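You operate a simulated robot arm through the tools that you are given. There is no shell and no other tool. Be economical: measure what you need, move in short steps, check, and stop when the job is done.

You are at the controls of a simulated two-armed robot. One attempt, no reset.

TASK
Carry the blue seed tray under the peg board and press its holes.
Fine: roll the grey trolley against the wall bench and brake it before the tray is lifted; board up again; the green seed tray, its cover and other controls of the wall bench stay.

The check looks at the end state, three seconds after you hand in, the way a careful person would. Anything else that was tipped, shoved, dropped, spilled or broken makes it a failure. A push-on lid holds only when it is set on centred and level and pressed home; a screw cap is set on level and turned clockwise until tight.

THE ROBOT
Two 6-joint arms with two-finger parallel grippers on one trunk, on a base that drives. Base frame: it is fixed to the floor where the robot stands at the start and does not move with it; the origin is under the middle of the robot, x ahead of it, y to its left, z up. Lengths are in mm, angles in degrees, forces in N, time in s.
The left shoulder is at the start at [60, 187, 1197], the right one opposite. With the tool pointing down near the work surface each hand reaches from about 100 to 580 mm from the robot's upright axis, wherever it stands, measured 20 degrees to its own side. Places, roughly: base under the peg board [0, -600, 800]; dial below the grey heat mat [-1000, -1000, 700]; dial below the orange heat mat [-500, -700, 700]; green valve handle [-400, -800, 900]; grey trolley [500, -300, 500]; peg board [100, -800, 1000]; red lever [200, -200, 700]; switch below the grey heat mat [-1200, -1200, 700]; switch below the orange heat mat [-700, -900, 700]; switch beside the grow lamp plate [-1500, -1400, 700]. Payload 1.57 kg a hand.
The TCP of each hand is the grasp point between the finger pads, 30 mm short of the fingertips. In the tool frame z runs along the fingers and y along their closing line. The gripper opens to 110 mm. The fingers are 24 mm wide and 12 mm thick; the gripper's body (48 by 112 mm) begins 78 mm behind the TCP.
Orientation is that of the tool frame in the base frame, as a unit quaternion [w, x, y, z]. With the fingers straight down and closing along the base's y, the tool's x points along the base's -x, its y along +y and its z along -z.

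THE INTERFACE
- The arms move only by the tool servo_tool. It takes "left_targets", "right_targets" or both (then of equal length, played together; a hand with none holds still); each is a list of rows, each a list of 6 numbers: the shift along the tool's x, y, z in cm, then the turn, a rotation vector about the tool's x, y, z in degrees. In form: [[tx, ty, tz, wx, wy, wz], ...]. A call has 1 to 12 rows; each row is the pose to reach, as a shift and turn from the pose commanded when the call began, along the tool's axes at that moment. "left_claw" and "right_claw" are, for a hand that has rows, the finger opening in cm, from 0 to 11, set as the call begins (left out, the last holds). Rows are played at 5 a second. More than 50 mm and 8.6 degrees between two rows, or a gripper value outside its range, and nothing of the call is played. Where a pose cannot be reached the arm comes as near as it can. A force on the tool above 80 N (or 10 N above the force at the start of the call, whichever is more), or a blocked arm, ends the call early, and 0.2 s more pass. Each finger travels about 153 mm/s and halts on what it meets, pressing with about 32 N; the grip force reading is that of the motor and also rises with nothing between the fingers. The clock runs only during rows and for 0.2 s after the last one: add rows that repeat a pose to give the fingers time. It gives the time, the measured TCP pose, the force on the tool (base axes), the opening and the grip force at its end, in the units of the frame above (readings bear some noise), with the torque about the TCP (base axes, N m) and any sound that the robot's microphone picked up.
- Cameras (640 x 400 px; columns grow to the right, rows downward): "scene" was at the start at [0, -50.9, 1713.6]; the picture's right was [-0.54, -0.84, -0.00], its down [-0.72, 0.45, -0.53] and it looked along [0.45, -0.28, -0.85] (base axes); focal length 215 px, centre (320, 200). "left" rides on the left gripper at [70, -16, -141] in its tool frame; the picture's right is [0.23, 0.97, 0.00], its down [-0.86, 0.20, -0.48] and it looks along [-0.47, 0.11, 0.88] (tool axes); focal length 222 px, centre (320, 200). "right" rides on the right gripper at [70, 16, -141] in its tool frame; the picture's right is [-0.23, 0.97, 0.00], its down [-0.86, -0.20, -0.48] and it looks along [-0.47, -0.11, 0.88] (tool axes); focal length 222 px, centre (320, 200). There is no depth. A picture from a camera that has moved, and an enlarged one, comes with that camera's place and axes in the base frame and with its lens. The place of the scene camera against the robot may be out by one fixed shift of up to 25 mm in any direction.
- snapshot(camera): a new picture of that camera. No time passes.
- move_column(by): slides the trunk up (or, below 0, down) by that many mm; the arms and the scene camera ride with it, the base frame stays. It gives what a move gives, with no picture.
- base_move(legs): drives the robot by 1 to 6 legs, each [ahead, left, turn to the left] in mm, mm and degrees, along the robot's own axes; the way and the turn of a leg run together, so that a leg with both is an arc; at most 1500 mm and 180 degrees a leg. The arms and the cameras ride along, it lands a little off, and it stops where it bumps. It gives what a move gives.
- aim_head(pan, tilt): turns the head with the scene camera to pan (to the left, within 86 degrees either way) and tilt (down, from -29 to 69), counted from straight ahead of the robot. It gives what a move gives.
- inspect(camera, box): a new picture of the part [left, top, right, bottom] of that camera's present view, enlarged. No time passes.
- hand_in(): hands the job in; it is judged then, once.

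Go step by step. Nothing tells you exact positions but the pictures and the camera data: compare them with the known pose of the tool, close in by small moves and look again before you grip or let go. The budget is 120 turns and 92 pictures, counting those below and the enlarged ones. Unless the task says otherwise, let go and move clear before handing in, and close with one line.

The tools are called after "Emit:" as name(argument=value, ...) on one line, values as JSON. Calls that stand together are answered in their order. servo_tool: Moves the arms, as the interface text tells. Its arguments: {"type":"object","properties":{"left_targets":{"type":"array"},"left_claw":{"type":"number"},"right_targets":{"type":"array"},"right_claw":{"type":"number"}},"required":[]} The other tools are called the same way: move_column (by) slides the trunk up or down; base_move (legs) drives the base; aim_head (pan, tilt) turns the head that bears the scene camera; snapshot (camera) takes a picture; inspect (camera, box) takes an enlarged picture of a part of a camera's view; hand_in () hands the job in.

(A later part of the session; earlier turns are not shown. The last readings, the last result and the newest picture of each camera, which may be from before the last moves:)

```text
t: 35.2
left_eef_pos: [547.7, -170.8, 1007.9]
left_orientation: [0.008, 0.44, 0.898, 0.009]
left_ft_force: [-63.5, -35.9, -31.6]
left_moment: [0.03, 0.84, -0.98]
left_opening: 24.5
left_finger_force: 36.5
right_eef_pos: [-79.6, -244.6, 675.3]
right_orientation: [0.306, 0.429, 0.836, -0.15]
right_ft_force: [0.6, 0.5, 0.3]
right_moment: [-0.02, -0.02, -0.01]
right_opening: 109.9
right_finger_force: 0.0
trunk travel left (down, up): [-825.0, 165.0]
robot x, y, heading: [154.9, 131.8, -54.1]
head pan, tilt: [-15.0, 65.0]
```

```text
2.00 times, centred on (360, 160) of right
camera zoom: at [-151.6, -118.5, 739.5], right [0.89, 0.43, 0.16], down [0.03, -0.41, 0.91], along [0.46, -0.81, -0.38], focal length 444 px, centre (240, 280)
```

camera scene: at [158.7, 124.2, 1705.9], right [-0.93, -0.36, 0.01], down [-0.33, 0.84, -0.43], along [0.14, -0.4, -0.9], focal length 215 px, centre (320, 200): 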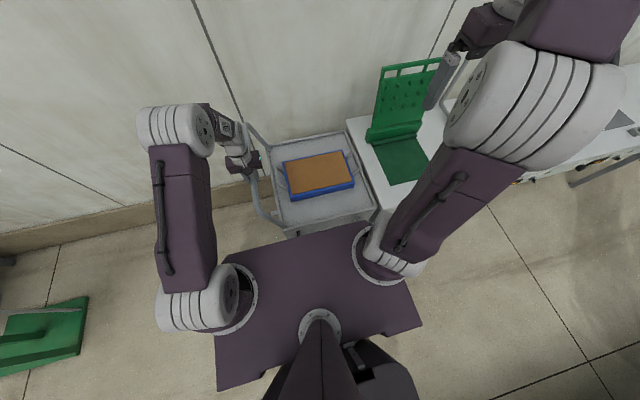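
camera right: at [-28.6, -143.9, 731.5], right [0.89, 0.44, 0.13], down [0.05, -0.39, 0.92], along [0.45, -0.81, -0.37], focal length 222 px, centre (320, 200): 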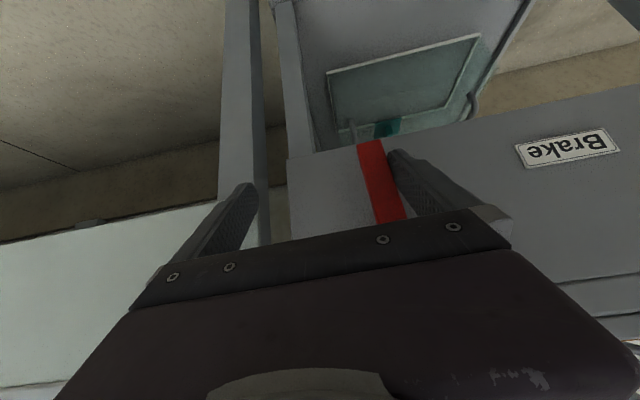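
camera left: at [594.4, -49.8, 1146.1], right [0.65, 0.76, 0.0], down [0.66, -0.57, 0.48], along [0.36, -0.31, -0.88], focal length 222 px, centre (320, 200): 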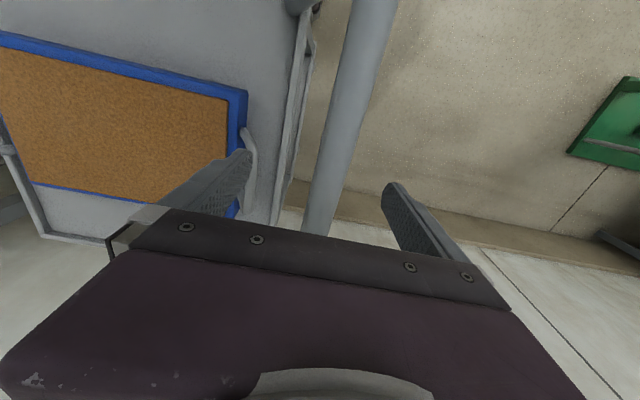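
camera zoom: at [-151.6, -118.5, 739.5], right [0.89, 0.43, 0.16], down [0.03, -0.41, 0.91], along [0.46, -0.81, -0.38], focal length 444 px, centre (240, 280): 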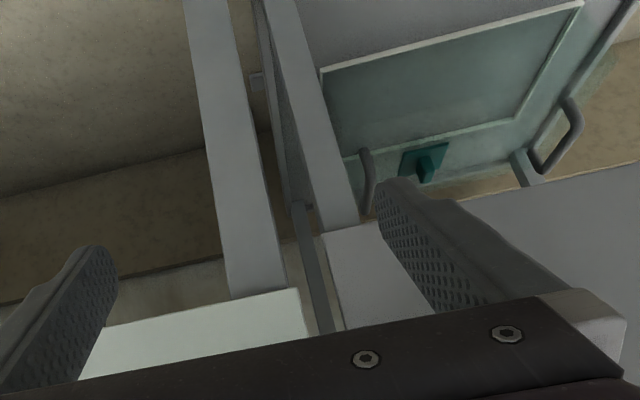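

The brake holds against a ~70 N pull, and I now see a bumper touching the bench leg, so it is docked. I relax and release the handle, raise the left hand, and bring the right hand back upright.

Emit:
servo_tool(left_targets=[[0, -0.8, 0, 0, 0, 0], [0, -1.7, 0, 0, 0, 0], [0, -1.7, 0, 0, 0, 0]])

Emit:
servo_tool(left_targets=[[0, 0, 0, 0, 0, 0], [0, 0, 0, 0, 0, 0], [0, 0, 0, 0, 0, 0], [0, 0, 0, 0, 0, 0], [0, 0, -4, 0, 0, 1], [0, 0, -8, 0, 0, 2], [0, 0, -12, 0, 0, 2], [0, 0, -16, 0, 0, 2]], left_claw=11)

Emit:
servo_tool(right_targets=[[-3.06, 0, -2.57, 0, 5, 0], [-6.1, 0, -5.1, 0, 10, 0], [-9.2, 0, -7.7, 0, 15, 0], [-12.2, 0, -10.3, 0, 20, 0], [-15.3, 0, -12.9, 0, 25, 0], [-18.4, 0, -15.4, 0, 30, 0], [-21.4, 0, -18, 0, 35, 0], [-24.5, 0, -20.6, 0, 40, 0], [-24.5, 0, -20.6, 0, 40, 0]])

Emit:
snapshot(camera="left")

Emit:
snapshot(camera="right")

```text
t: 36.0
left_eef_pos: [548.3, -171.8, 1007.4]
left_orientation: [0.008, 0.437, 0.899, 0.008]
left_ft_force: [-13.7, -7.5, -7.1]
left_moment: [0.76, 0.48, -0.79]
left_opening: 24.3
left_finger_force: 36.2
right_eef_pos: [-73.0, -240.1, 680.5]
right_orientation: [0.306, 0.426, 0.838, -0.154]
right_ft_force: [0.1, 0.8, 0.8]
right_moment: [0.02, -0.01, 0.0]
right_opening: 110.0
right_finger_force: 0.0
trunk travel left (down, up): [-825.0, 165.0]
robot x, y, heading: [155.7, 134.1, -53.6]
head pan, tilt: [-15.0, 65.0]
```

```text
t: 37.8
left_eef_pos: [545.9, -169.0, 1167.7]
left_orientation: [0.006, 0.453, 0.892, 0.007]
left_ft_force: [0.5, -0.2, 0.3]
left_moment: [0.01, -0.01, 0.03]
left_opening: 110.3
left_finger_force: 0.1
right_eef_pos: [-72.4, -239.6, 679.7]
right_orientation: [0.306, 0.425, 0.838, -0.155]
right_ft_force: [-0.3, 0.2, -0.3]
right_moment: [-0.02, -0.02, 0.01]
right_opening: 110.0
right_finger_force: 0.0
trunk travel left (down, up): [-825.0, 165.0]
robot x, y, heading: [156.5, 134.5, -53.8]
head pan, tilt: [-15.0, 65.0]
```

```text
t: 39.8
left_eef_pos: [546.3, -169.8, 1166.8]
left_orientation: [0.007, 0.453, 0.891, 0.007]
left_ft_force: [-0.4, -0.1, 0.6]
left_moment: [0.03, 0.0, 0.0]
left_opening: 110.1
left_finger_force: 0.1
right_eef_pos: [-47.6, -281.3, 988.1]
right_orientation: [-0.005, 0.453, 0.892, -0.008]
right_ft_force: [0.8, 0.6, -0.2]
right_moment: [-0.01, -0.02, 0.0]
right_opening: 110.0
right_finger_force: 0.1
right hand out of reach, approached as far as the arm can: row 8, 9
trunk travel left (down, up): [-825.0, 165.0]
robot x, y, heading: [155.2, 132.3, -53.9]
head pan, tilt: [-15.0, 65.0]
```

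```text
54 pictures are left
camera left: at [490.6, -123.6, 1307.4], right [0.65, 0.76, 0.02], down [0.66, -0.58, 0.49], along [0.38, -0.31, -0.87], focal length 222 px, centre (320, 200)
```

left: 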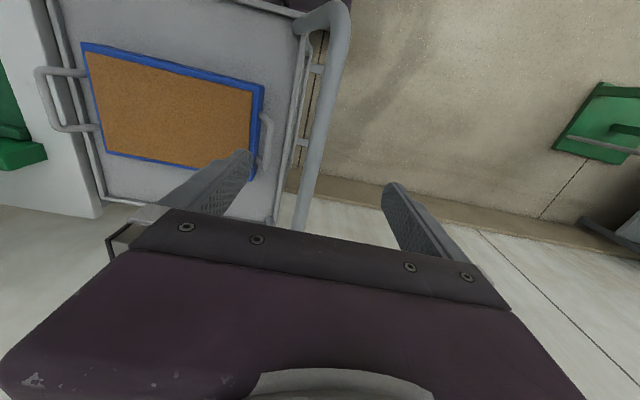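

```text
53 pictures are left
camera right: at [-73.3, -214.6, 1130.6], right [0.92, 0.39, -0.02], down [0.35, -0.8, 0.48], along [0.17, -0.45, -0.88], focal length 222 px, centre (320, 200)
```

right: 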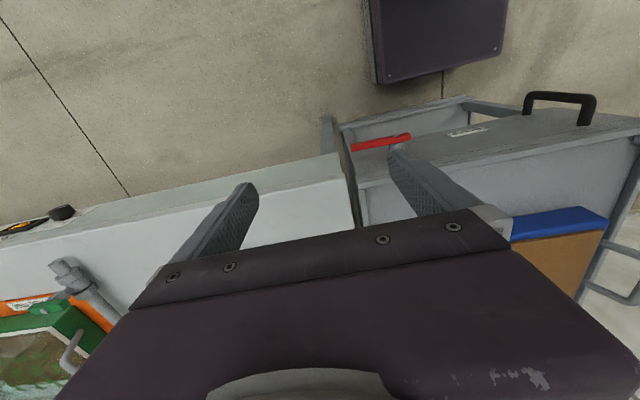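

Brake lever stays engaged. Now I move the base right ~130 and ahead ~55 so both hands can reach the tray's end handles.

Emit:
base_move(legs=[[0, -130, 0], [55, 0, -0.2]])

Emit:
aim_head(pan=0, tilt=62)

Emit:
snapshot(camera="scene")

Emit:
snapshot(camera="left")

```text
t: 41.6
left_eef_pos: [469.6, -282.9, 1169.0]
left_orientation: [0.01, 0.456, 0.89, 0.004]
left_ft_force: [-0.5, 0.2, 0.6]
left_moment: [-0.08, -0.01, 0.0]
left_opening: 110.0
left_finger_force: 0.1
right_eef_pos: [-125.8, -394.0, 989.7]
right_orientation: [-0.003, 0.457, 0.89, -0.01]
right_ft_force: [-0.1, 0.8, 0.9]
right_moment: [-0.05, -0.01, 0.04]
right_opening: 110.2
right_finger_force: 0.2
trunk travel left (down, up): [-825.0, 165.0]
robot x, y, heading: [85.4, 16.7, -54.1]
head pan, tilt: [-15.0, 65.0]
```

```text
t: 42.4
left_eef_pos: [472.6, -293.2, 1166.4]
left_orientation: [0.006, 0.456, 0.89, 0.007]
left_ft_force: [-0.7, 0.0, 0.0]
left_moment: [-0.01, 0.03, 0.01]
left_opening: 109.8
left_finger_force: 0.0
right_eef_pos: [-123.0, -399.2, 987.7]
right_orientation: [-0.006, 0.456, 0.89, -0.008]
right_ft_force: [0.1, -0.6, -0.5]
right_moment: [0.01, 0.0, 0.0]
right_opening: 109.8
right_finger_force: 0.1
trunk travel left (down, up): [-825.0, 165.0]
robot x, y, heading: [84.6, 17.7, -54.2]
head pan, tilt: [0.0, 62.0]
```

```text
52 pictures are left
camera scene: at [87.9, -3.2, 1709.0], right [-0.81, -0.58, 0.0], down [-0.52, 0.72, -0.47], along [0.27, -0.38, -0.88], focal length 215 px, centre (320, 200)
```

scene: 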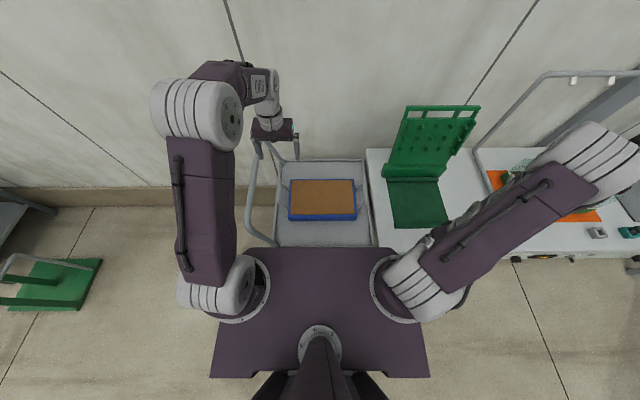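

```text
51 pictures are left
camera left: at [417.2, -245.8, 1306.9], right [0.66, 0.75, 0.02], down [0.65, -0.58, 0.48], along [0.37, -0.31, -0.87], focal length 222 px, centre (320, 200)
```

left: 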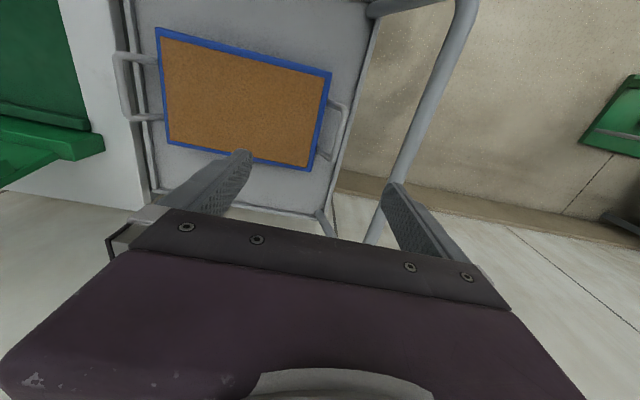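

Robot is centred on the tray. The tray's bail handles seem to slope up to about z 838. I bring the right hand above the right handle for a second view.

Emit:
servo_tool(right_targets=[[0, 3, -2, 0, 0, 0], [-3, 6, -4, 0, 0, 0], [-7, 9, -6, 0, 0, 0], [-11, 12, -6, 0, 0, 0], [-15, 15, -6, 0, 0, 0], [-19, 18.4, -6, 0, 0, 0], [-23, 18.4, -6, 0, 0, 0], [-23, 18.4, -6, 0, 0, 0]])

Emit:
snapshot(camera="right")

```text
refused: row 3 steps farther than a row can; nothing moved
```

```text
50 pictures are left
camera right: at [-147.6, -332.5, 1130.2], right [0.92, 0.38, -0.02], down [0.35, -0.81, 0.48], along [0.17, -0.45, -0.88], focal length 222 px, centre (320, 200)
```

right: 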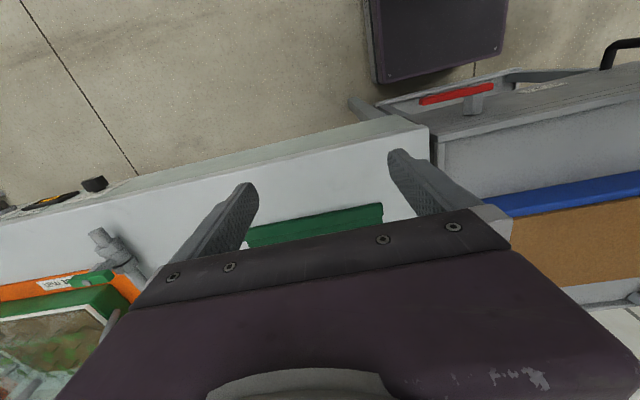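

Emit:
servo_tool(right_targets=[[0, 3, -2, 0, 0, 0], [-2.5, 6, -4, 0, 0, 0], [-5.5, 9, -6, 0, 0, 0], [-8.5, 12, -6, 0, 0, 0], [-11.5, 15, -6, 0, 0, 0], [-14.5, 18.4, -6, 0, 0, 0], [-19, 18.4, -6, 0, 0, 0], [-23, 18.4, -6, 0, 0, 0], [-23, 18.4, -6, 0, 0, 0]])

Emit:
snapshot(camera="right")

```text
t: 44.4
left_eef_pos: [471.9, -291.3, 1166.9]
left_orientation: [0.005, 0.456, 0.89, 0.006]
left_ft_force: [-1.1, 0.3, -0.8]
left_moment: [-0.02, -0.03, 0.0]
left_opening: 109.8
left_finger_force: 0.1
right_eef_pos: [162.2, -476.6, 1045.0]
right_orientation: [-0.006, 0.457, 0.89, -0.009]
right_ft_force: [1.0, -0.5, -0.1]
right_moment: [0.02, -0.02, -0.01]
right_opening: 109.7
right_finger_force: 0.1
trunk travel left (down, up): [-825.0, 165.0]
robot x, y, heading: [80.3, 14.8, -54.2]
head pan, tilt: [0.0, 62.0]
```

```text
49 pictures are left
camera right: at [137.2, -409.1, 1186.7], right [0.92, 0.38, -0.02], down [0.35, -0.81, 0.48], along [0.17, -0.45, -0.88], focal length 222 px, centre (320, 200)
```

right: 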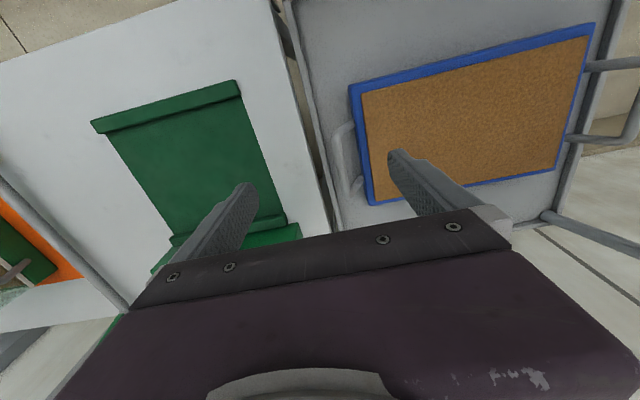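

Both handles located (bars roughly at s -258 and +133, d≈523, z≈865). I move both hands above them with fingers opened to 60 mm, staying clear of the trolley's push bar.

Emit:
servo_tool(left_targets=[[0, 1.2, 2, 0, 0, 0], [-0.3, 2.4, 6, 0, 0, 0], [-0.6, 3.6, 10, 0, 0, 0], [-0.9, 4.7, 14.5, 0, 0, 0], [-1.1, 4.7, 19, 0, 0, 0], [-1.1, 4.7, 23, 0, 0, 0], [-1.1, 4.7, 23, 0, 0, 0]], left_claw=6, right_targets=[[-1, 0.5, 2, 0, 0, 0], [-2, 1, 4, 0, 0, 0], [-3, 1.5, 6, 0, 0, 0], [-4.3, 1.6, 8, 0, 0, 0], [-4.3, 1.6, 10, 0, 0, 0], [-4.3, 1.6, 11, 0, 0, 0], [-4.3, 1.6, 11, 0, 0, 0]], right_claw=6)

Emit:
snapshot(camera="left")

Emit:
snapshot(camera="right")

```text
t: 46.0
left_eef_pos: [520.3, -271.7, 937.6]
left_orientation: [0.007, 0.457, 0.89, 0.007]
left_ft_force: [0.3, 0.5, -0.8]
left_moment: [0.01, 0.0, 0.02]
left_opening: 59.8
left_finger_force: 0.2
right_eef_pos: [196.5, -503.3, 934.9]
right_orientation: [-0.005, 0.457, 0.889, -0.008]
right_ft_force: [-0.4, -0.2, 1.1]
right_moment: [0.01, 0.05, 0.0]
right_opening: 60.2
right_finger_force: 0.0
trunk travel left (down, up): [-825.0, 165.0]
robot x, y, heading: [81.9, 21.0, -54.2]
head pan, tilt: [0.0, 62.0]
```

```text
48 pictures are left
camera left: at [464.5, -224.8, 1077.9], right [0.66, 0.75, 0.02], down [0.65, -0.58, 0.49], along [0.38, -0.31, -0.87], focal length 222 px, centre (320, 200)
```

left: 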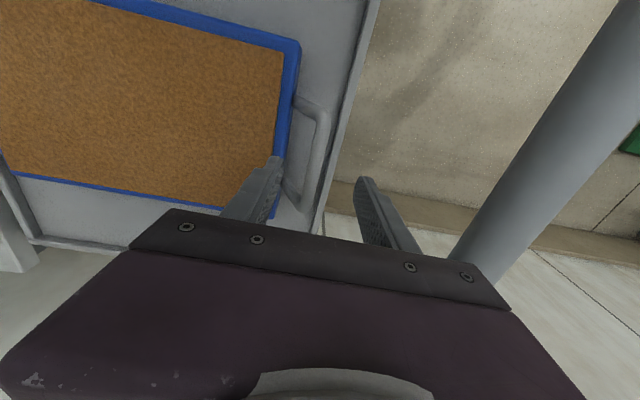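

```text
47 pictures are left
camera right: at [172.3, -435.7, 1076.7], right [0.92, 0.38, -0.02], down [0.35, -0.81, 0.48], along [0.17, -0.45, -0.88], focal length 222 px, centre (320, 200)
```

right: 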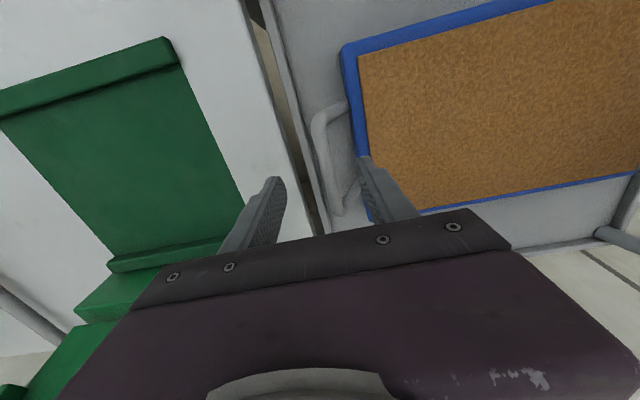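

Both hands are nearly centred over their bars. Lower 55 mm with small corrections and look again.

Emit:
servo_tool(left_targets=[[-0.8, -0.3, 2, 0, 0, 0], [-0.8, -0.3, 4, 0, 0, 0], [-0.8, -0.3, 5.7, 0, 0, 0], [-0.8, -0.3, 5.7, 0, 0, 0]], right_targets=[[-0.8, 0.4, 2, 0, 0, 0], [-0.8, 0.4, 4, 0, 0, 0], [-0.8, 0.4, 5.5, 0, 0, 0], [-0.8, 0.4, 5.5, 0, 0, 0]])

Emit:
inspect(camera="left", box=[200, 60, 440, 250])

Emit:
inspect(camera="right", box=[200, 60, 440, 250])

```text
t: 47.0
left_eef_pos: [523.9, -279.6, 879.2]
left_orientation: [0.006, 0.455, 0.89, 0.006]
left_ft_force: [-0.6, -0.2, 0.6]
left_moment: [-0.03, -0.02, -0.02]
left_opening: 59.9
left_finger_force: 0.0
right_eef_pos: [203.7, -507.7, 879.0]
right_orientation: [-0.004, 0.456, 0.89, -0.007]
right_ft_force: [0.0, 0.1, -0.5]
right_moment: [-0.01, 0.03, -0.03]
right_opening: 59.9
right_finger_force: 0.0
trunk travel left (down, up): [-825.0, 165.0]
robot x, y, heading: [80.1, 19.7, -54.2]
head pan, tilt: [0.0, 62.0]
```

```text
2.11 times, centred on (320, 155) of left
camera zoom: at [468.4, -233.6, 1020.2], right [0.66, 0.75, 0.02], down [0.65, -0.58, 0.49], along [0.37, -0.31, -0.87], focal length 468 px, centre (320, 295)
```

zoom: 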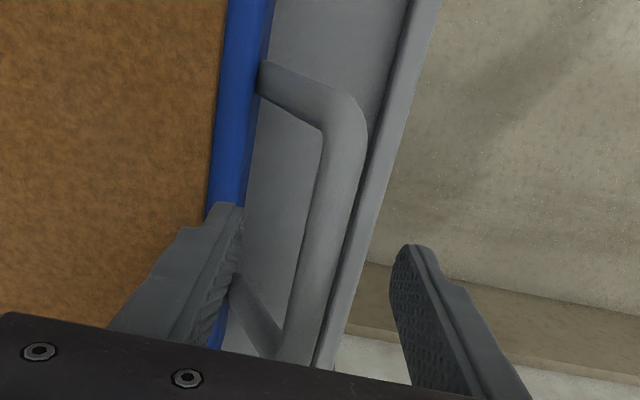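

```text
2.11 times, centred on (320, 155) of right
camera zoom: at [179.1, -441.0, 1021.3], right [0.92, 0.38, -0.02], down [0.35, -0.81, 0.48], along [0.17, -0.45, -0.88], focal length 468 px, centre (320, 295)
```

zoom: 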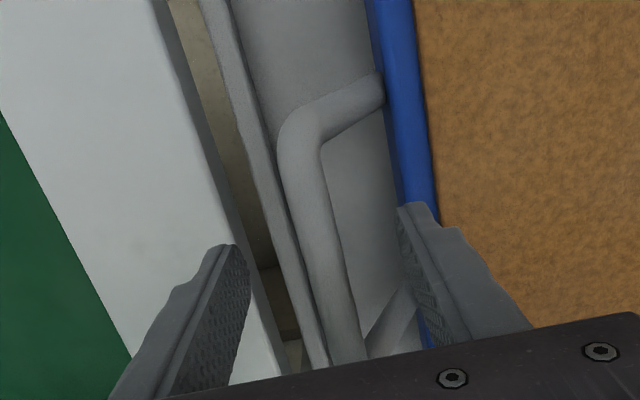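

Bars measured at z≈850. I lower 27 mm and close both hands together.

Emit:
servo_tool(left_targets=[[0, 0.1, 1.3, 0, 0, 0], [0, 0.1, 2.7, 0, 0, 0], [0, 0.1, 2.7, 0, 0, 0]], right_targets=[[0, 0, 1.3, 0, 0, 0], [0, 0, 2.7, 0, 0, 0], [0, 0, 2.7, 0, 0, 0]])

Emit:
inspect(camera="left", box=[200, 60, 440, 250])

Emit:
inspect(camera="right", box=[200, 60, 440, 250])

```text
t: 47.8
left_eef_pos: [525.5, -278.2, 854.9]
left_orientation: [0.006, 0.456, 0.89, 0.006]
left_ft_force: [-1.1, 0.3, 6.0]
left_moment: [-0.06, 0.19, -0.02]
left_opening: 59.9
left_finger_force: 0.0
right_eef_pos: [204.1, -509.0, 854.2]
right_orientation: [-0.004, 0.456, 0.89, -0.009]
right_ft_force: [1.1, -1.1, 6.4]
right_moment: [0.12, -0.22, -0.03]
right_opening: 59.9
right_finger_force: 0.1
trunk travel left (down, up): [-825.0, 165.0]
robot x, y, heading: [81.1, 15.6, -54.5]
head pan, tilt: [0.0, 62.0]
```

```text
2.11 times, centred on (320, 155) of left
camera zoom: at [469.6, -231.9, 994.5], right [0.66, 0.75, 0.01], down [0.65, -0.58, 0.49], along [0.38, -0.31, -0.87], focal length 468 px, centre (320, 295)
```

zoom: 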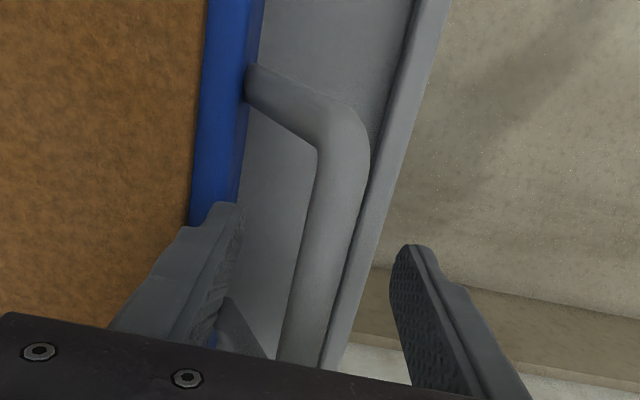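

```text
2.11 times, centred on (320, 155) of right
camera zoom: at [178.7, -441.4, 995.6], right [0.92, 0.38, -0.02], down [0.34, -0.8, 0.48], along [0.17, -0.45, -0.88], focal length 468 px, centre (320, 295)
```

zoom: 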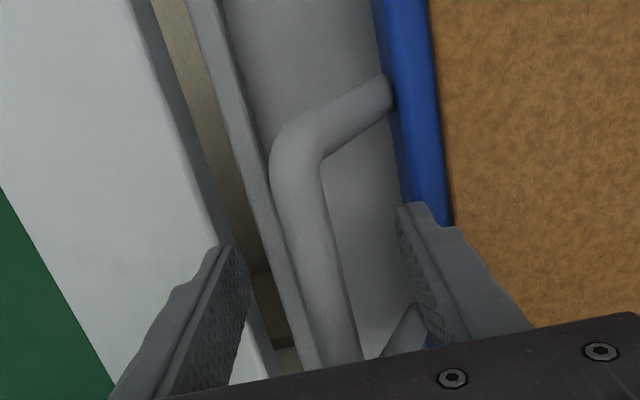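

Both hands show 6 N: the inner fingertips touch the tray rim, so the bars are already between the fingers. I raise 4 mm and close both.

Emit:
servo_tool(left_targets=[[0, 0, -0.4, 0, 0, 0], [0, 0, -0.4, 0, 0, 0]], right_targets=[[0, 0, -0.4, 0, 0, 0], [0, 0, -0.4, 0, 0, 0]])

Emit:
servo_tool(left_targets=[[0, 0, 0, 0, 0, 0], [0, 0, 0, 0, 0, 0], [0, 0, 0, 0, 0, 0]], left_claw=0, right_targets=[[0, 0, 0, 0, 0, 0], [0, 0, 0, 0, 0, 0], [0, 0, 0, 0, 0, 0]], right_claw=0)

Emit:
snapshot(camera="left")

Emit:
snapshot(camera="right")

```text
t: 48.4
left_eef_pos: [525.8, -279.0, 857.4]
left_orientation: [0.006, 0.456, 0.89, 0.007]
left_ft_force: [-0.6, -0.3, -0.7]
left_moment: [0.02, -0.03, 0.01]
left_opening: 60.3
left_finger_force: 0.1
right_eef_pos: [203.2, -508.4, 856.8]
right_orientation: [-0.005, 0.455, 0.89, -0.008]
right_ft_force: [-0.3, 0.0, -0.5]
right_moment: [0.0, 0.02, -0.03]
right_opening: 59.8
right_finger_force: 0.0
trunk travel left (down, up): [-825.0, 165.0]
robot x, y, heading: [82.8, 18.2, -54.4]
head pan, tilt: [0.0, 62.0]
```

```text
t: 49.2
left_eef_pos: [523.7, -280.1, 857.1]
left_orientation: [0.006, 0.457, 0.889, 0.007]
left_ft_force: [-42.8, -31.2, 0.3]
left_moment: [0.47, -0.45, 0.41]
left_opening: 13.8
left_finger_force: 30.3
right_eef_pos: [205.7, -507.8, 856.2]
right_orientation: [-0.005, 0.456, 0.89, -0.008]
right_ft_force: [41.5, 30.7, 1.5]
right_moment: [-0.25, 0.57, 0.23]
right_opening: 13.6
right_finger_force: 30.1
trunk travel left (down, up): [-825.0, 165.0]
robot x, y, heading: [85.3, 15.3, -54.3]
head pan, tilt: [0.0, 62.0]
```

```text
42 pictures are left
camera left: at [468.0, -233.6, 997.9], right [0.66, 0.75, 0.01], down [0.65, -0.58, 0.49], along [0.37, -0.31, -0.87], focal length 222 px, centre (320, 200)
```

left: 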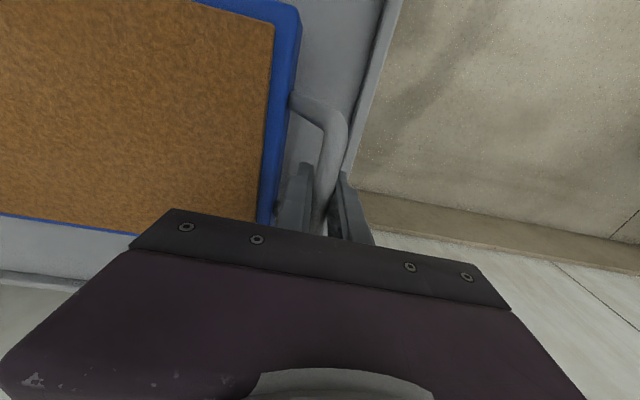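

```text
41 pictures are left
camera right: at [180.4, -440.1, 998.6], right [0.92, 0.39, -0.02], down [0.35, -0.81, 0.48], along [0.17, -0.45, -0.88], focal length 222 px, centre (320, 200)
```

right: 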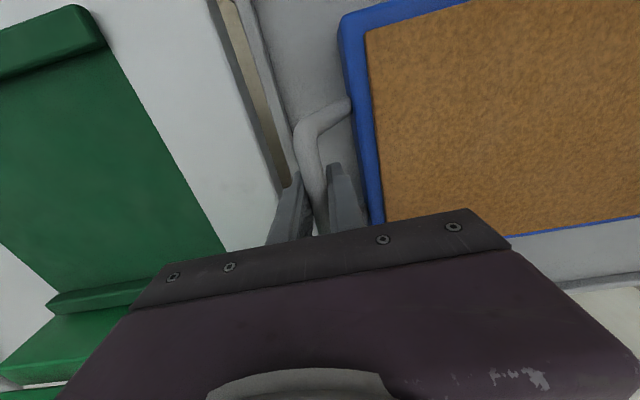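

Both bars gripped (14 mm), but the hands pull apart with ~52 N. I relax inward 2 mm each.

Emit:
servo_tool(left_targets=[[0, -0.1, 0, 0, 0, 0], [0, -0.2, 0, 0, 0, 0], [0, -0.2, 0, 0, 0, 0]], right_targets=[[0, 0.1, 0, 0, 0, 0], [0, 0.2, 0, 0, 0, 0], [0, 0.2, 0, 0, 0, 0]])

```text
t: 50.0
left_eef_pos: [523.1, -279.8, 857.8]
left_orientation: [0.006, 0.456, 0.89, 0.006]
left_ft_force: [-24.8, -21.7, 0.2]
left_moment: [0.33, -0.25, 0.53]
left_opening: 14.0
left_finger_force: 30.3
right_eef_pos: [206.6, -507.2, 856.0]
right_orientation: [-0.006, 0.456, 0.89, -0.009]
right_ft_force: [22.6, 20.3, 7.3]
right_moment: [0.18, 0.59, 0.58]
right_opening: 13.8
right_finger_force: 30.0
trunk travel left (down, up): [-825.0, 165.0]
robot x, y, heading: [85.7, 17.9, -54.2]
head pan, tilt: [0.0, 62.0]
```

Emit:
servo_tool(left_targets=[[0, -0.15, 0, 0, 0, 0], [0, -0.25, -1, 0, 0, 0], [0, -0.25, -2, 0, 0, 0], [0, -0.25, -3, 0, 0, 0], [0, -0.25, -3, 0, 0, 0]], right_targets=[[0, 0.15, 0, 0, 0, 0], [0, 0.25, -1, 0, 0, 0], [0, 0.25, -2, 0, 0, 0], [0, 0.25, -3, 0, 0, 0], [0, 0.25, -3, 0, 0, 0]])

Emit:
snapshot(camera="scene")

```text
t: 51.2
left_eef_pos: [523.0, -281.3, 887.0]
left_orientation: [0.005, 0.457, 0.89, 0.008]
left_ft_force: [40.7, 26.6, -4.9]
left_moment: [-0.67, 0.25, 0.41]
left_opening: 13.7
left_finger_force: 30.3
right_eef_pos: [205.7, -510.0, 884.9]
right_orientation: [-0.006, 0.456, 0.89, -0.009]
right_ft_force: [-40.8, -26.3, -6.0]
right_moment: [0.74, -0.24, 0.5]
right_opening: 13.8
right_finger_force: 30.3
trunk travel left (down, up): [-825.0, 165.0]
robot x, y, heading: [84.9, 14.5, -54.3]
head pan, tilt: [0.0, 62.0]
```

```text
40 pictures are left
camera scene: at [88.2, -3.2, 1709.0], right [-0.81, -0.58, 0.0], down [-0.52, 0.72, -0.47], along [0.27, -0.38, -0.88], focal length 215 px, centre (320, 200)
```

scene: 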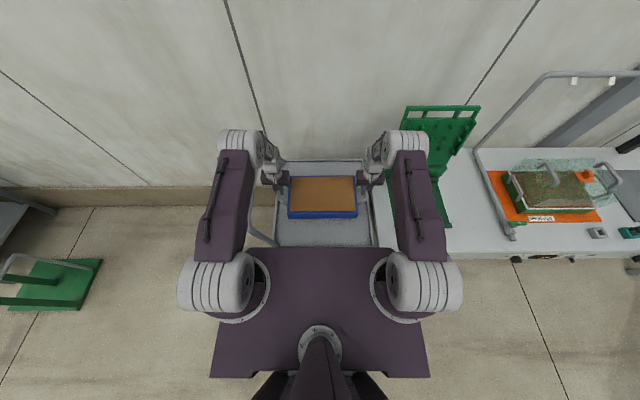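

The tray is lifted (about 5–6 N per hand). I relax the squeeze by 1.5 mm each and lift another 60 mm.

Emit:
servo_tool(left_targets=[[0, 0.15, -1, 0, 0, 0], [0, 0.2, -3, 0, 0, 0], [0, 0.2, -5, 0, 0, 0], [0, 0.2, -6, 0, 0, 0], [0, 0.2, -6, 0, 0, 0]], right_targets=[[0, -0.15, -1, 0, 0, 0], [0, -0.2, -3, 0, 0, 0], [0, -0.2, -5, 0, 0, 0], [0, -0.2, -6, 0, 0, 0], [0, -0.2, -6, 0, 0, 0]])

Emit:
inspect(camera="scene", box=[230, 90, 490, 250])

```text
t: 52.4
left_eef_pos: [523.8, -279.9, 946.1]
left_orientation: [0.005, 0.455, 0.89, 0.007]
left_ft_force: [37.2, 23.9, -4.7]
left_moment: [-0.15, 0.54, 0.59]
left_opening: 13.8
left_finger_force: 30.0
right_eef_pos: [208.1, -508.9, 943.6]
right_orientation: [-0.007, 0.456, 0.89, -0.009]
right_ft_force: [-37.7, -22.9, -5.7]
right_moment: [0.2, -0.57, 0.62]
right_opening: 13.7
right_finger_force: 30.0
trunk travel left (down, up): [-825.0, 165.0]
robot x, y, heading: [80.8, 14.9, -54.2]
head pan, tilt: [0.0, 62.0]
```

```text
2.46 times, centred on (360, 170) of scene
camera zoom: at [88.1, -3.1, 1709.0], right [-0.81, -0.58, 0.0], down [-0.52, 0.72, -0.47], along [0.27, -0.38, -0.88], focal length 530 px, centre (222, 274)
```

zoom: 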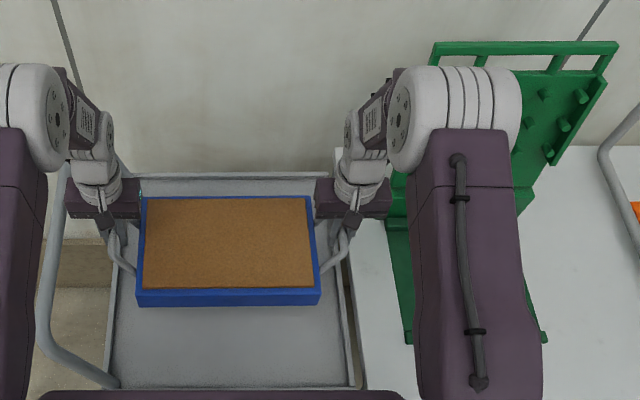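

Tray is level and well clear. Drive back 20 and right 455, then look.

Emit:
base_move(legs=[[-20, 0, 0], [0, -230, 0], [0, -225, 0]])

Emit:
snapshot(camera="scene")

Emit:
snapshot(camera="left")

Emit:
snapshot(camera="right")

```text
t: 55.8
left_eef_pos: [138.6, -530.1, 945.6]
left_orientation: [0.006, 0.458, 0.889, 0.006]
left_ft_force: [37.3, 23.8, -4.7]
left_moment: [-0.36, 0.41, 0.55]
left_opening: 13.8
left_finger_force: 30.7
right_eef_pos: [-176.7, -758.4, 944.2]
right_orientation: [-0.007, 0.458, 0.889, -0.009]
right_ft_force: [-38.1, -22.9, -5.2]
right_moment: [0.36, -0.43, 0.58]
right_opening: 14.1
right_finger_force: 30.5
trunk travel left (down, up): [-825.0, 165.0]
robot x, y, heading: [-299.3, -231.9, -54.6]
head pan, tilt: [0.0, 62.0]
```

```text
38 pictures are left
camera scene: at [-292.3, -250.8, 1709.0], right [-0.81, -0.58, 0.0], down [-0.51, 0.72, -0.47], along [0.27, -0.38, -0.88], focal length 215 px, centre (320, 200)
```

scene: 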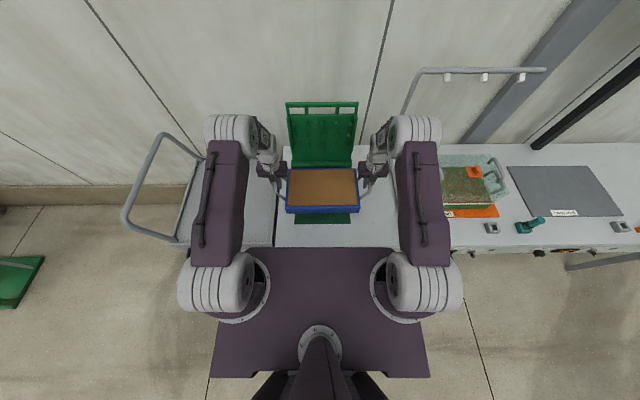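

```text
37 pictures are left
camera left: at [85.0, -483.7, 1087.1], right [0.66, 0.75, 0.02], down [0.65, -0.58, 0.49], along [0.37, -0.31, -0.87], focal length 222 px, centre (320, 200)
```

left: 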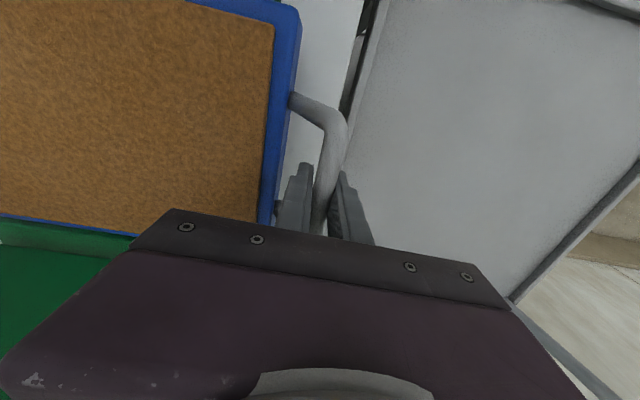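

```text
36 pictures are left
camera right: at [-200.4, -690.3, 1086.0], right [0.92, 0.38, -0.02], down [0.34, -0.81, 0.48], along [0.16, -0.45, -0.88], focal length 222 px, centre (320, 200)
```

right: 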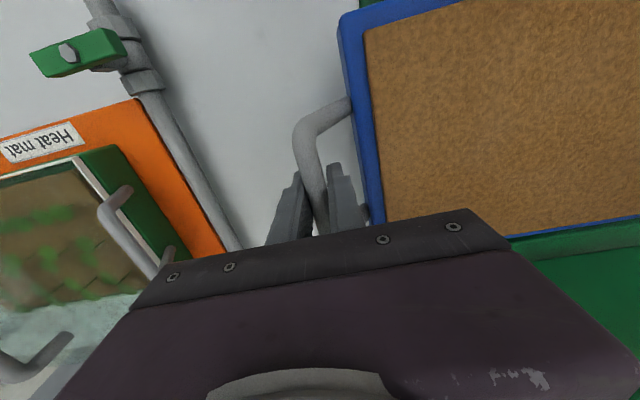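

Emit:
inspect(camera="scene", box=[265, 95, 385, 235])

```text
2.86 times, centred on (325, 165) of scene
camera zoom: at [-292.3, -250.8, 1709.0], right [-0.81, -0.58, 0.0], down [-0.51, 0.72, -0.47], along [0.27, -0.38, -0.88], focal length 615 px, centre (306, 300)
```

zoom: 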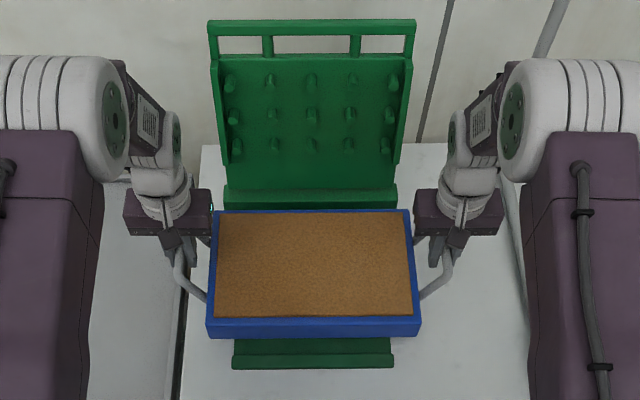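

Emit:
inspect(camera="scene", box=[280, 195, 365, 240])

```text
7.53 times, centred on (322, 218) of scene
camera zoom: at [-292.3, -250.8, 1709.0], right [-0.81, -0.58, 0.0], down [-0.51, 0.72, -0.47], along [0.27, -0.38, -0.88], focal length 1621 px, centre (301, 68)
```

zoom: 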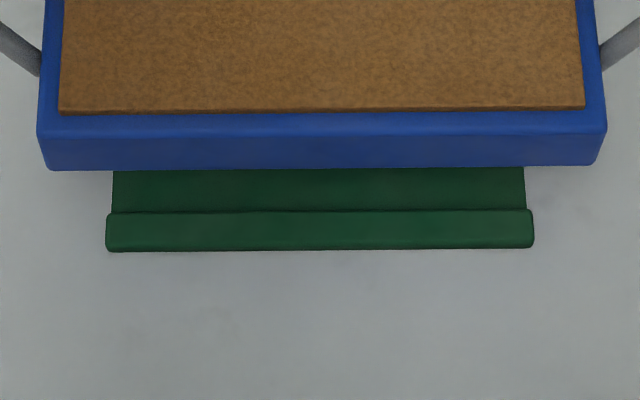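

Laterally aligned within ~2 mm. The tray's front should go just behind the front lip: I go 10 mm ahead and lower 50 mm, then check.

Emit:
servo_tool(left_targets=[[-0.5, 0, 0, 0, 0, 0], [-1, 0, 1, 0, 0, 0], [-1, 0, 2, 0, 0, 0], [-1, 0, 3, 0, 0, 0], [-1, 0, 4, 0, 0, 0], [-1, 0, 5, 0, 0, 0], [-1, 0, 5, 0, 0, 0]], right_targets=[[-0.5, 0, 0, 0, 0, 0], [-1, 0, 1, 0, 0, 0], [-1, 0, 2, 0, 0, 0], [-1, 0, 3, 0, 0, 0], [-1, 0, 4, 0, 0, 0], [-1, 0, 5, 0, 0, 0], [-1, 0, 5, 0, 0, 0]])

Emit:
inspect(camera="scene", box=[270, 140, 370, 240])

```text
t: 57.4
left_eef_pos: [143.4, -535.3, 897.0]
left_orientation: [0.008, 0.458, 0.889, 0.006]
left_ft_force: [-9.2, -7.5, -1.7]
left_moment: [-0.68, -0.67, 0.75]
left_opening: 13.6
left_finger_force: 29.5
right_eef_pos: [-172.5, -765.3, 895.0]
right_orientation: [-0.005, 0.458, 0.889, -0.01]
right_ft_force: [6.9, 15.7, 12.1]
right_moment: [-0.73, -0.29, 0.72]
right_opening: 13.7
right_finger_force: 29.7
trunk travel left (down, up): [-825.0, 165.0]
robot x, y, heading: [-300.3, -233.3, -54.7]
head pan, tilt: [0.0, 62.0]
```

```text
4.00 times, centred on (320, 190) of scene
camera zoom: at [-296.3, -245.8, 1709.2], right [-0.81, -0.58, 0.0], down [-0.51, 0.72, -0.47], along [0.27, -0.38, -0.88], focal length 861 px, centre (320, 240)
```

zoom: 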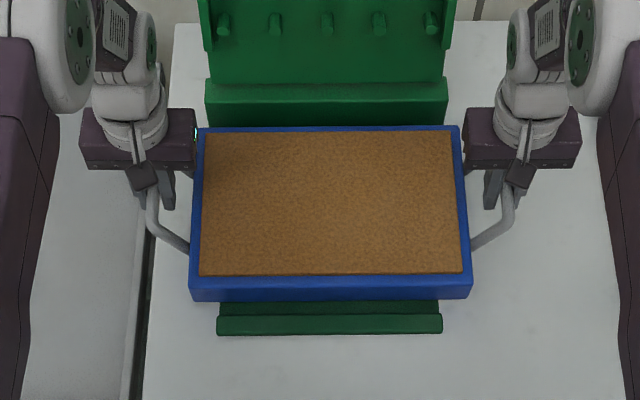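

There's light contact at the back (tray touching the rear ridge/block). Raise 10 mm, come back 5 mm, and look.

Emit:
servo_tool(left_targets=[[0, 0, -0.5, 0, 0, 0], [0.3, 0, -1, 0, 0, 0], [0.6, 0, -1, 0, 0, 0], [0.6, 0, -1, 0, 0, 0]], right_targets=[[0, 0, -0.5, 0, 0, 0], [0.3, 0, -1, 0, 0, 0], [0.6, 0, -1, 0, 0, 0], [0.6, 0, -1, 0, 0, 0]])

Emit:
inspect(camera="scene", box=[270, 140, 370, 240])

Emit:
snapshot(camera="left")

```text
t: 58.4
left_eef_pos: [142.0, -533.9, 906.1]
left_orientation: [0.006, 0.458, 0.889, 0.007]
left_ft_force: [-18.9, -15.9, -5.8]
left_moment: [0.31, -0.13, 0.55]
left_opening: 13.7
left_finger_force: 30.4
right_eef_pos: [-176.3, -761.3, 903.2]
right_orientation: [-0.007, 0.457, 0.889, -0.009]
right_ft_force: [19.2, 16.7, -5.4]
right_moment: [-0.3, 0.23, 0.5]
right_opening: 13.4
right_finger_force: 30.3
trunk travel left (down, up): [-825.0, 165.0]
robot x, y, heading: [-299.8, -235.6, -54.3]
head pan, tilt: [0.0, 62.0]
```

```text
4.00 times, centred on (320, 190) of scene
camera zoom: at [-293.6, -253.5, 1708.9], right [-0.81, -0.58, 0.0], down [-0.51, 0.72, -0.47], along [0.27, -0.38, -0.88], focal length 861 px, centre (320, 240)
```

zoom: 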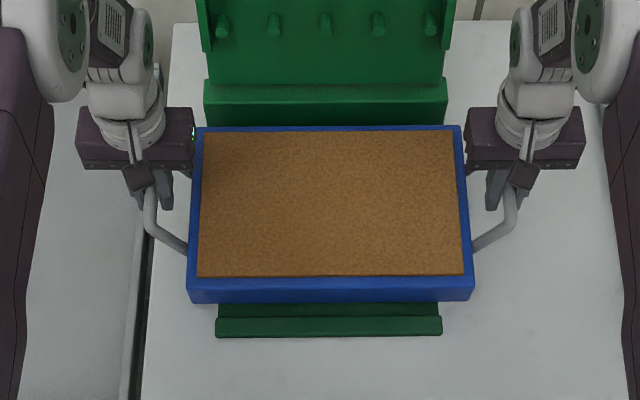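

```text
31 pictures are left
camera left: at [86.3, -488.0, 1046.5], right [0.66, 0.75, 0.02], down [0.65, -0.58, 0.48], along [0.37, -0.31, -0.87], focal length 222 px, centre (320, 200)
```

left: 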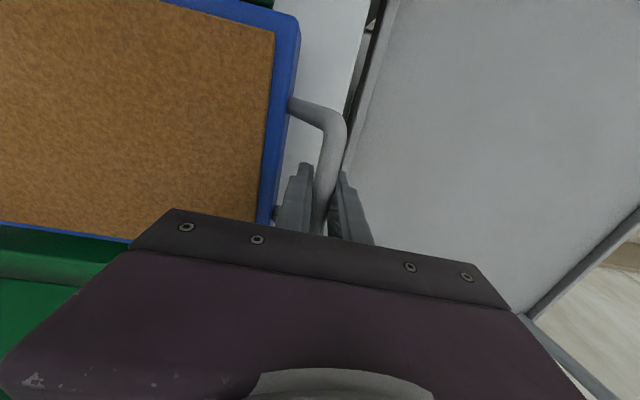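

Tray is free again and, by the numbers, centred in the slot (≈7 mm front, ≈6 mm back). Lower slowly 25 mm.

Emit:
servo_tool(left_targets=[[0, -0.1, 0.5, 0, 0, 0], [0, -0.1, 1, 0, 0, 0], [0, -0.1, 1.5, 0, 0, 0], [0, -0.1, 2, 0, 0, 0], [0, -0.1, 2.5, 0, 0, 0], [0, -0.1, 2.5, 0, 0, 0]], right_targets=[[0, 0.1, 0.5, 0, 0, 0], [0, 0.1, 1, 0, 0, 0], [0, 0.1, 1.5, 0, 0, 0], [0, 0.1, 2, 0, 0, 0], [0, 0.1, 2.5, 0, 0, 0], [0, 0.1, 2.5, 0, 0, 0]])

Emit:
inspect(camera="scene", box=[270, 140, 370, 240])

```text
t: 59.8
left_eef_pos: [141.8, -533.9, 882.8]
left_orientation: [0.01, 0.458, 0.889, 0.004]
left_ft_force: [-11.7, -16.2, 22.2]
left_moment: [0.44, 0.03, 0.37]
left_opening: 13.6
left_finger_force: 30.3
right_eef_pos: [-175.9, -760.8, 881.0]
right_orientation: [-0.004, 0.458, 0.889, -0.01]
right_ft_force: [19.8, 11.1, 14.3]
right_moment: [0.11, 0.43, 0.38]
right_opening: 13.8
right_finger_force: 30.1
trunk travel left (down, up): [-825.0, 165.0]
robot x, y, heading: [-299.5, -233.8, -54.6]
head pan, tilt: [0.0, 62.0]
```

```text
4.00 times, centred on (320, 190) of scene
camera zoom: at [-296.8, -248.1, 1709.5], right [-0.81, -0.58, 0.0], down [-0.51, 0.72, -0.47], along [0.27, -0.38, -0.88], focal length 861 px, centre (320, 240)
```

zoom: 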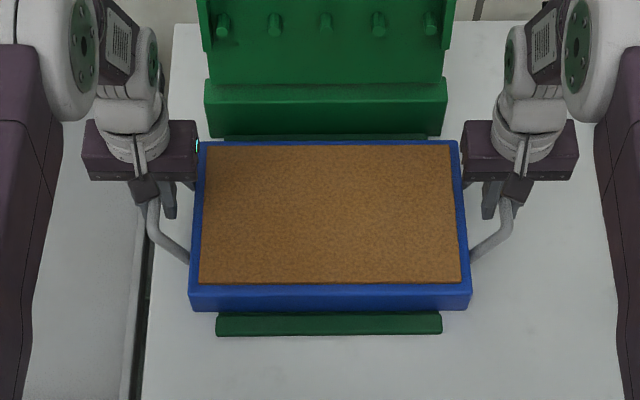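

The tray rests on the plate between front lip and rear ridge (upward force on both hands). I relax the pressure by raising the hands ~2.5 mm, then release.

Emit:
servo_tool(left_targets=[[0, -0.1, -0.2, 0, 0, 0], [0, -0.1, -0.3, 0, 0, 0], [0, -0.1, -0.3, 0, 0, 0]], right_targets=[[0, 0.1, -0.15, 0, 0, 0], [0, 0.1, -0.2, 0, 0, 0], [0, 0.1, -0.2, 0, 0, 0]])

```text
t: 60.6
left_eef_pos: [140.2, -532.0, 882.6]
left_orientation: [0.005, 0.458, 0.889, 0.008]
left_ft_force: [1.6, -2.4, -4.7]
left_moment: [-0.23, -0.25, 0.52]
left_opening: 13.6
left_finger_force: 30.1
right_eef_pos: [-175.8, -760.9, 880.6]
right_orientation: [-0.006, 0.458, 0.889, -0.01]
right_ft_force: [-2.9, -2.5, 9.9]
right_moment: [-0.5, -0.51, 0.62]
right_opening: 13.7
right_finger_force: 29.9
trunk travel left (down, up): [-825.0, 165.0]
robot x, y, heading: [-297.3, -229.9, -54.3]
head pan, tilt: [0.0, 62.0]
```

Emit:
servo_tool(left_targets=[[0, 0, 0, 0, 0, 0], [0, 0, 0, 0, 0, 0], [0, 0, 0, 0, 0, 0], [0, 0, -2, 0, 0, 0], [0, 0, -5, 0, 0, 0], [0, 0, -9, 0, 0, 0], [0, 0, -13, 0, 0, 0]], left_claw=4.5, right_targets=[[0, 0, 0, 0, 0, 0], [0, 0, 0, 0, 0, 0], [0, 0, 0, 0, 0, 0], [0, 0, -2, 0, 0, 0], [0, 0, -5, 0, 0, 0], [0, 0, -9, 0, 0, 0], [0, 0, -13, 0, 0, 0]], right_claw=4.5)

Emit:
inspect(camera="scene", box=[250, 90, 390, 240])

Emit:
snapshot(camera="left")

```text
t: 62.2
left_eef_pos: [138.9, -534.3, 1014.9]
left_orientation: [0.007, 0.457, 0.889, 0.007]
left_ft_force: [-0.4, 0.1, 0.9]
left_moment: [-0.01, -0.01, 0.01]
left_opening: 44.7
left_finger_force: 0.1
right_eef_pos: [-172.6, -757.5, 1011.3]
right_orientation: [-0.006, 0.458, 0.889, -0.01]
right_ft_force: [-0.1, -0.2, 0.4]
right_moment: [-0.01, -0.05, 0.0]
right_opening: 44.9
right_finger_force: 0.1
trunk travel left (down, up): [-825.0, 165.0]
robot x, y, heading: [-301.6, -230.2, -54.6]
head pan, tilt: [0.0, 62.0]
```

```text
2.67 times, centred on (320, 165) of scene
camera zoom: at [-296.8, -248.7, 1708.9], right [-0.81, -0.58, 0.0], down [-0.51, 0.72, -0.47], along [0.27, -0.38, -0.88], focal length 574 px, centre (320, 293)
```

zoom: 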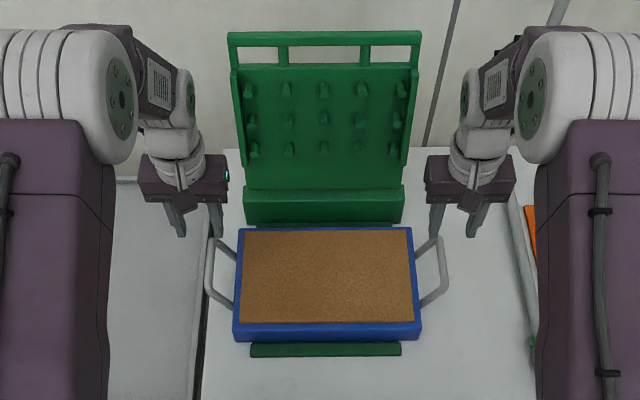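

```text
28 pictures are left
camera left: at [83.0, -487.2, 1156.0], right [0.66, 0.75, 0.02], down [0.65, -0.58, 0.49], along [0.38, -0.31, -0.87], focal length 222 px, centre (320, 200)
```

left: 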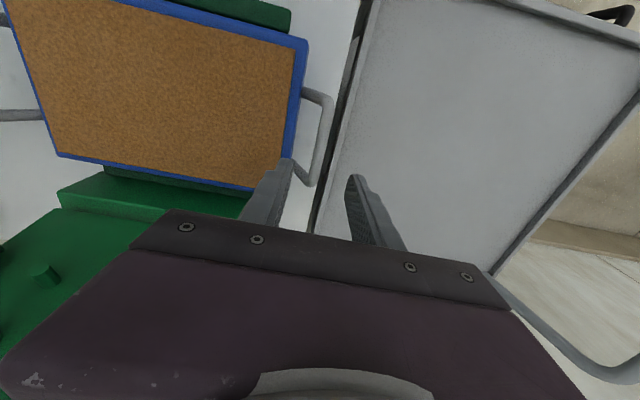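

Tray is seated between lip and ridge, handles free. Now I examine the peg board's top rail closely to plan lowering it.

Emit:
inspect(camera="scene", box=[290, 95, 370, 145])

Emit:
servo_tool(right_targets=[[4, 0, -3, 0, 0, 0], [8, 1, -6, 0, 0, 0], [12, 2, -9, 0, 0, 0], [16, 3, -12, 0, 0, 0]])

Emit:
base_move(legs=[[0, -90, 0], [45, 0, 0]])

Emit:
inspect(camera="scene", box=[220, 80, 380, 220])

```text
8.00 times, centred on (330, 120) of scene
camera zoom: at [-296.8, -248.7, 1708.9], right [-0.81, -0.58, 0.0], down [-0.51, 0.72, -0.47], along [0.27, -0.38, -0.88], focal length 1722 px, centre (240, 840)
```

zoom: 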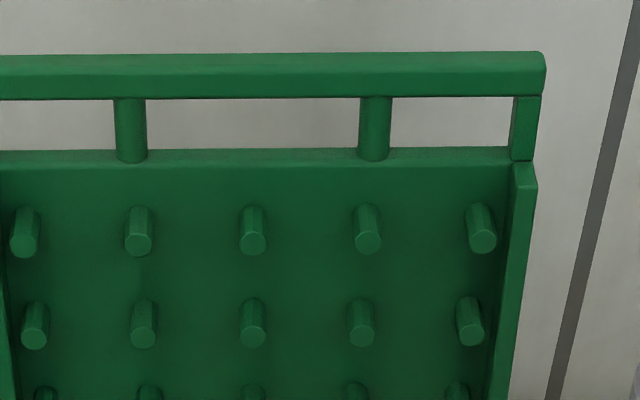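

```text
refused: row 2 steps farther than a row can; nothing moved
```

```text
t: 63.8
left_eef_pos: [89.5, -617.7, 1016.8]
left_orientation: [0.008, 0.457, 0.889, 0.004]
left_ft_force: [-0.6, 0.6, -0.1]
left_moment: [-0.08, -0.01, 0.01]
left_opening: 45.1
left_finger_force: 0.1
right_eef_pos: [-222.5, -842.0, 1015.5]
right_orientation: [-0.003, 0.457, 0.889, -0.012]
right_ft_force: [-0.5, 1.1, -0.2]
right_moment: [-0.08, -0.03, -0.03]
right_opening: 44.9
right_finger_force: 0.0
trunk travel left (down, up): [-825.0, 165.0]
robot x, y, heading: [-346.3, -324.6, -54.5]
head pan, tilt: [0.0, 62.0]
```

```text
2.86 times, centred on (300, 150) of scene
camera zoom: at [-346.7, -328.8, 1709.1], right [-0.81, -0.58, 0.0], down [-0.51, 0.71, -0.47], along [0.27, -0.39, -0.88], focal length 615 px, centre (377, 343)
```

zoom: 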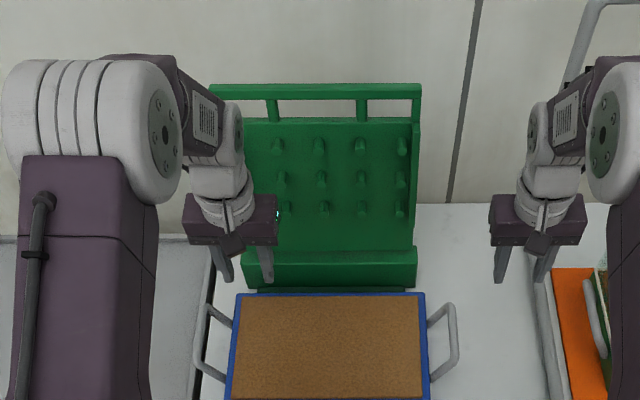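

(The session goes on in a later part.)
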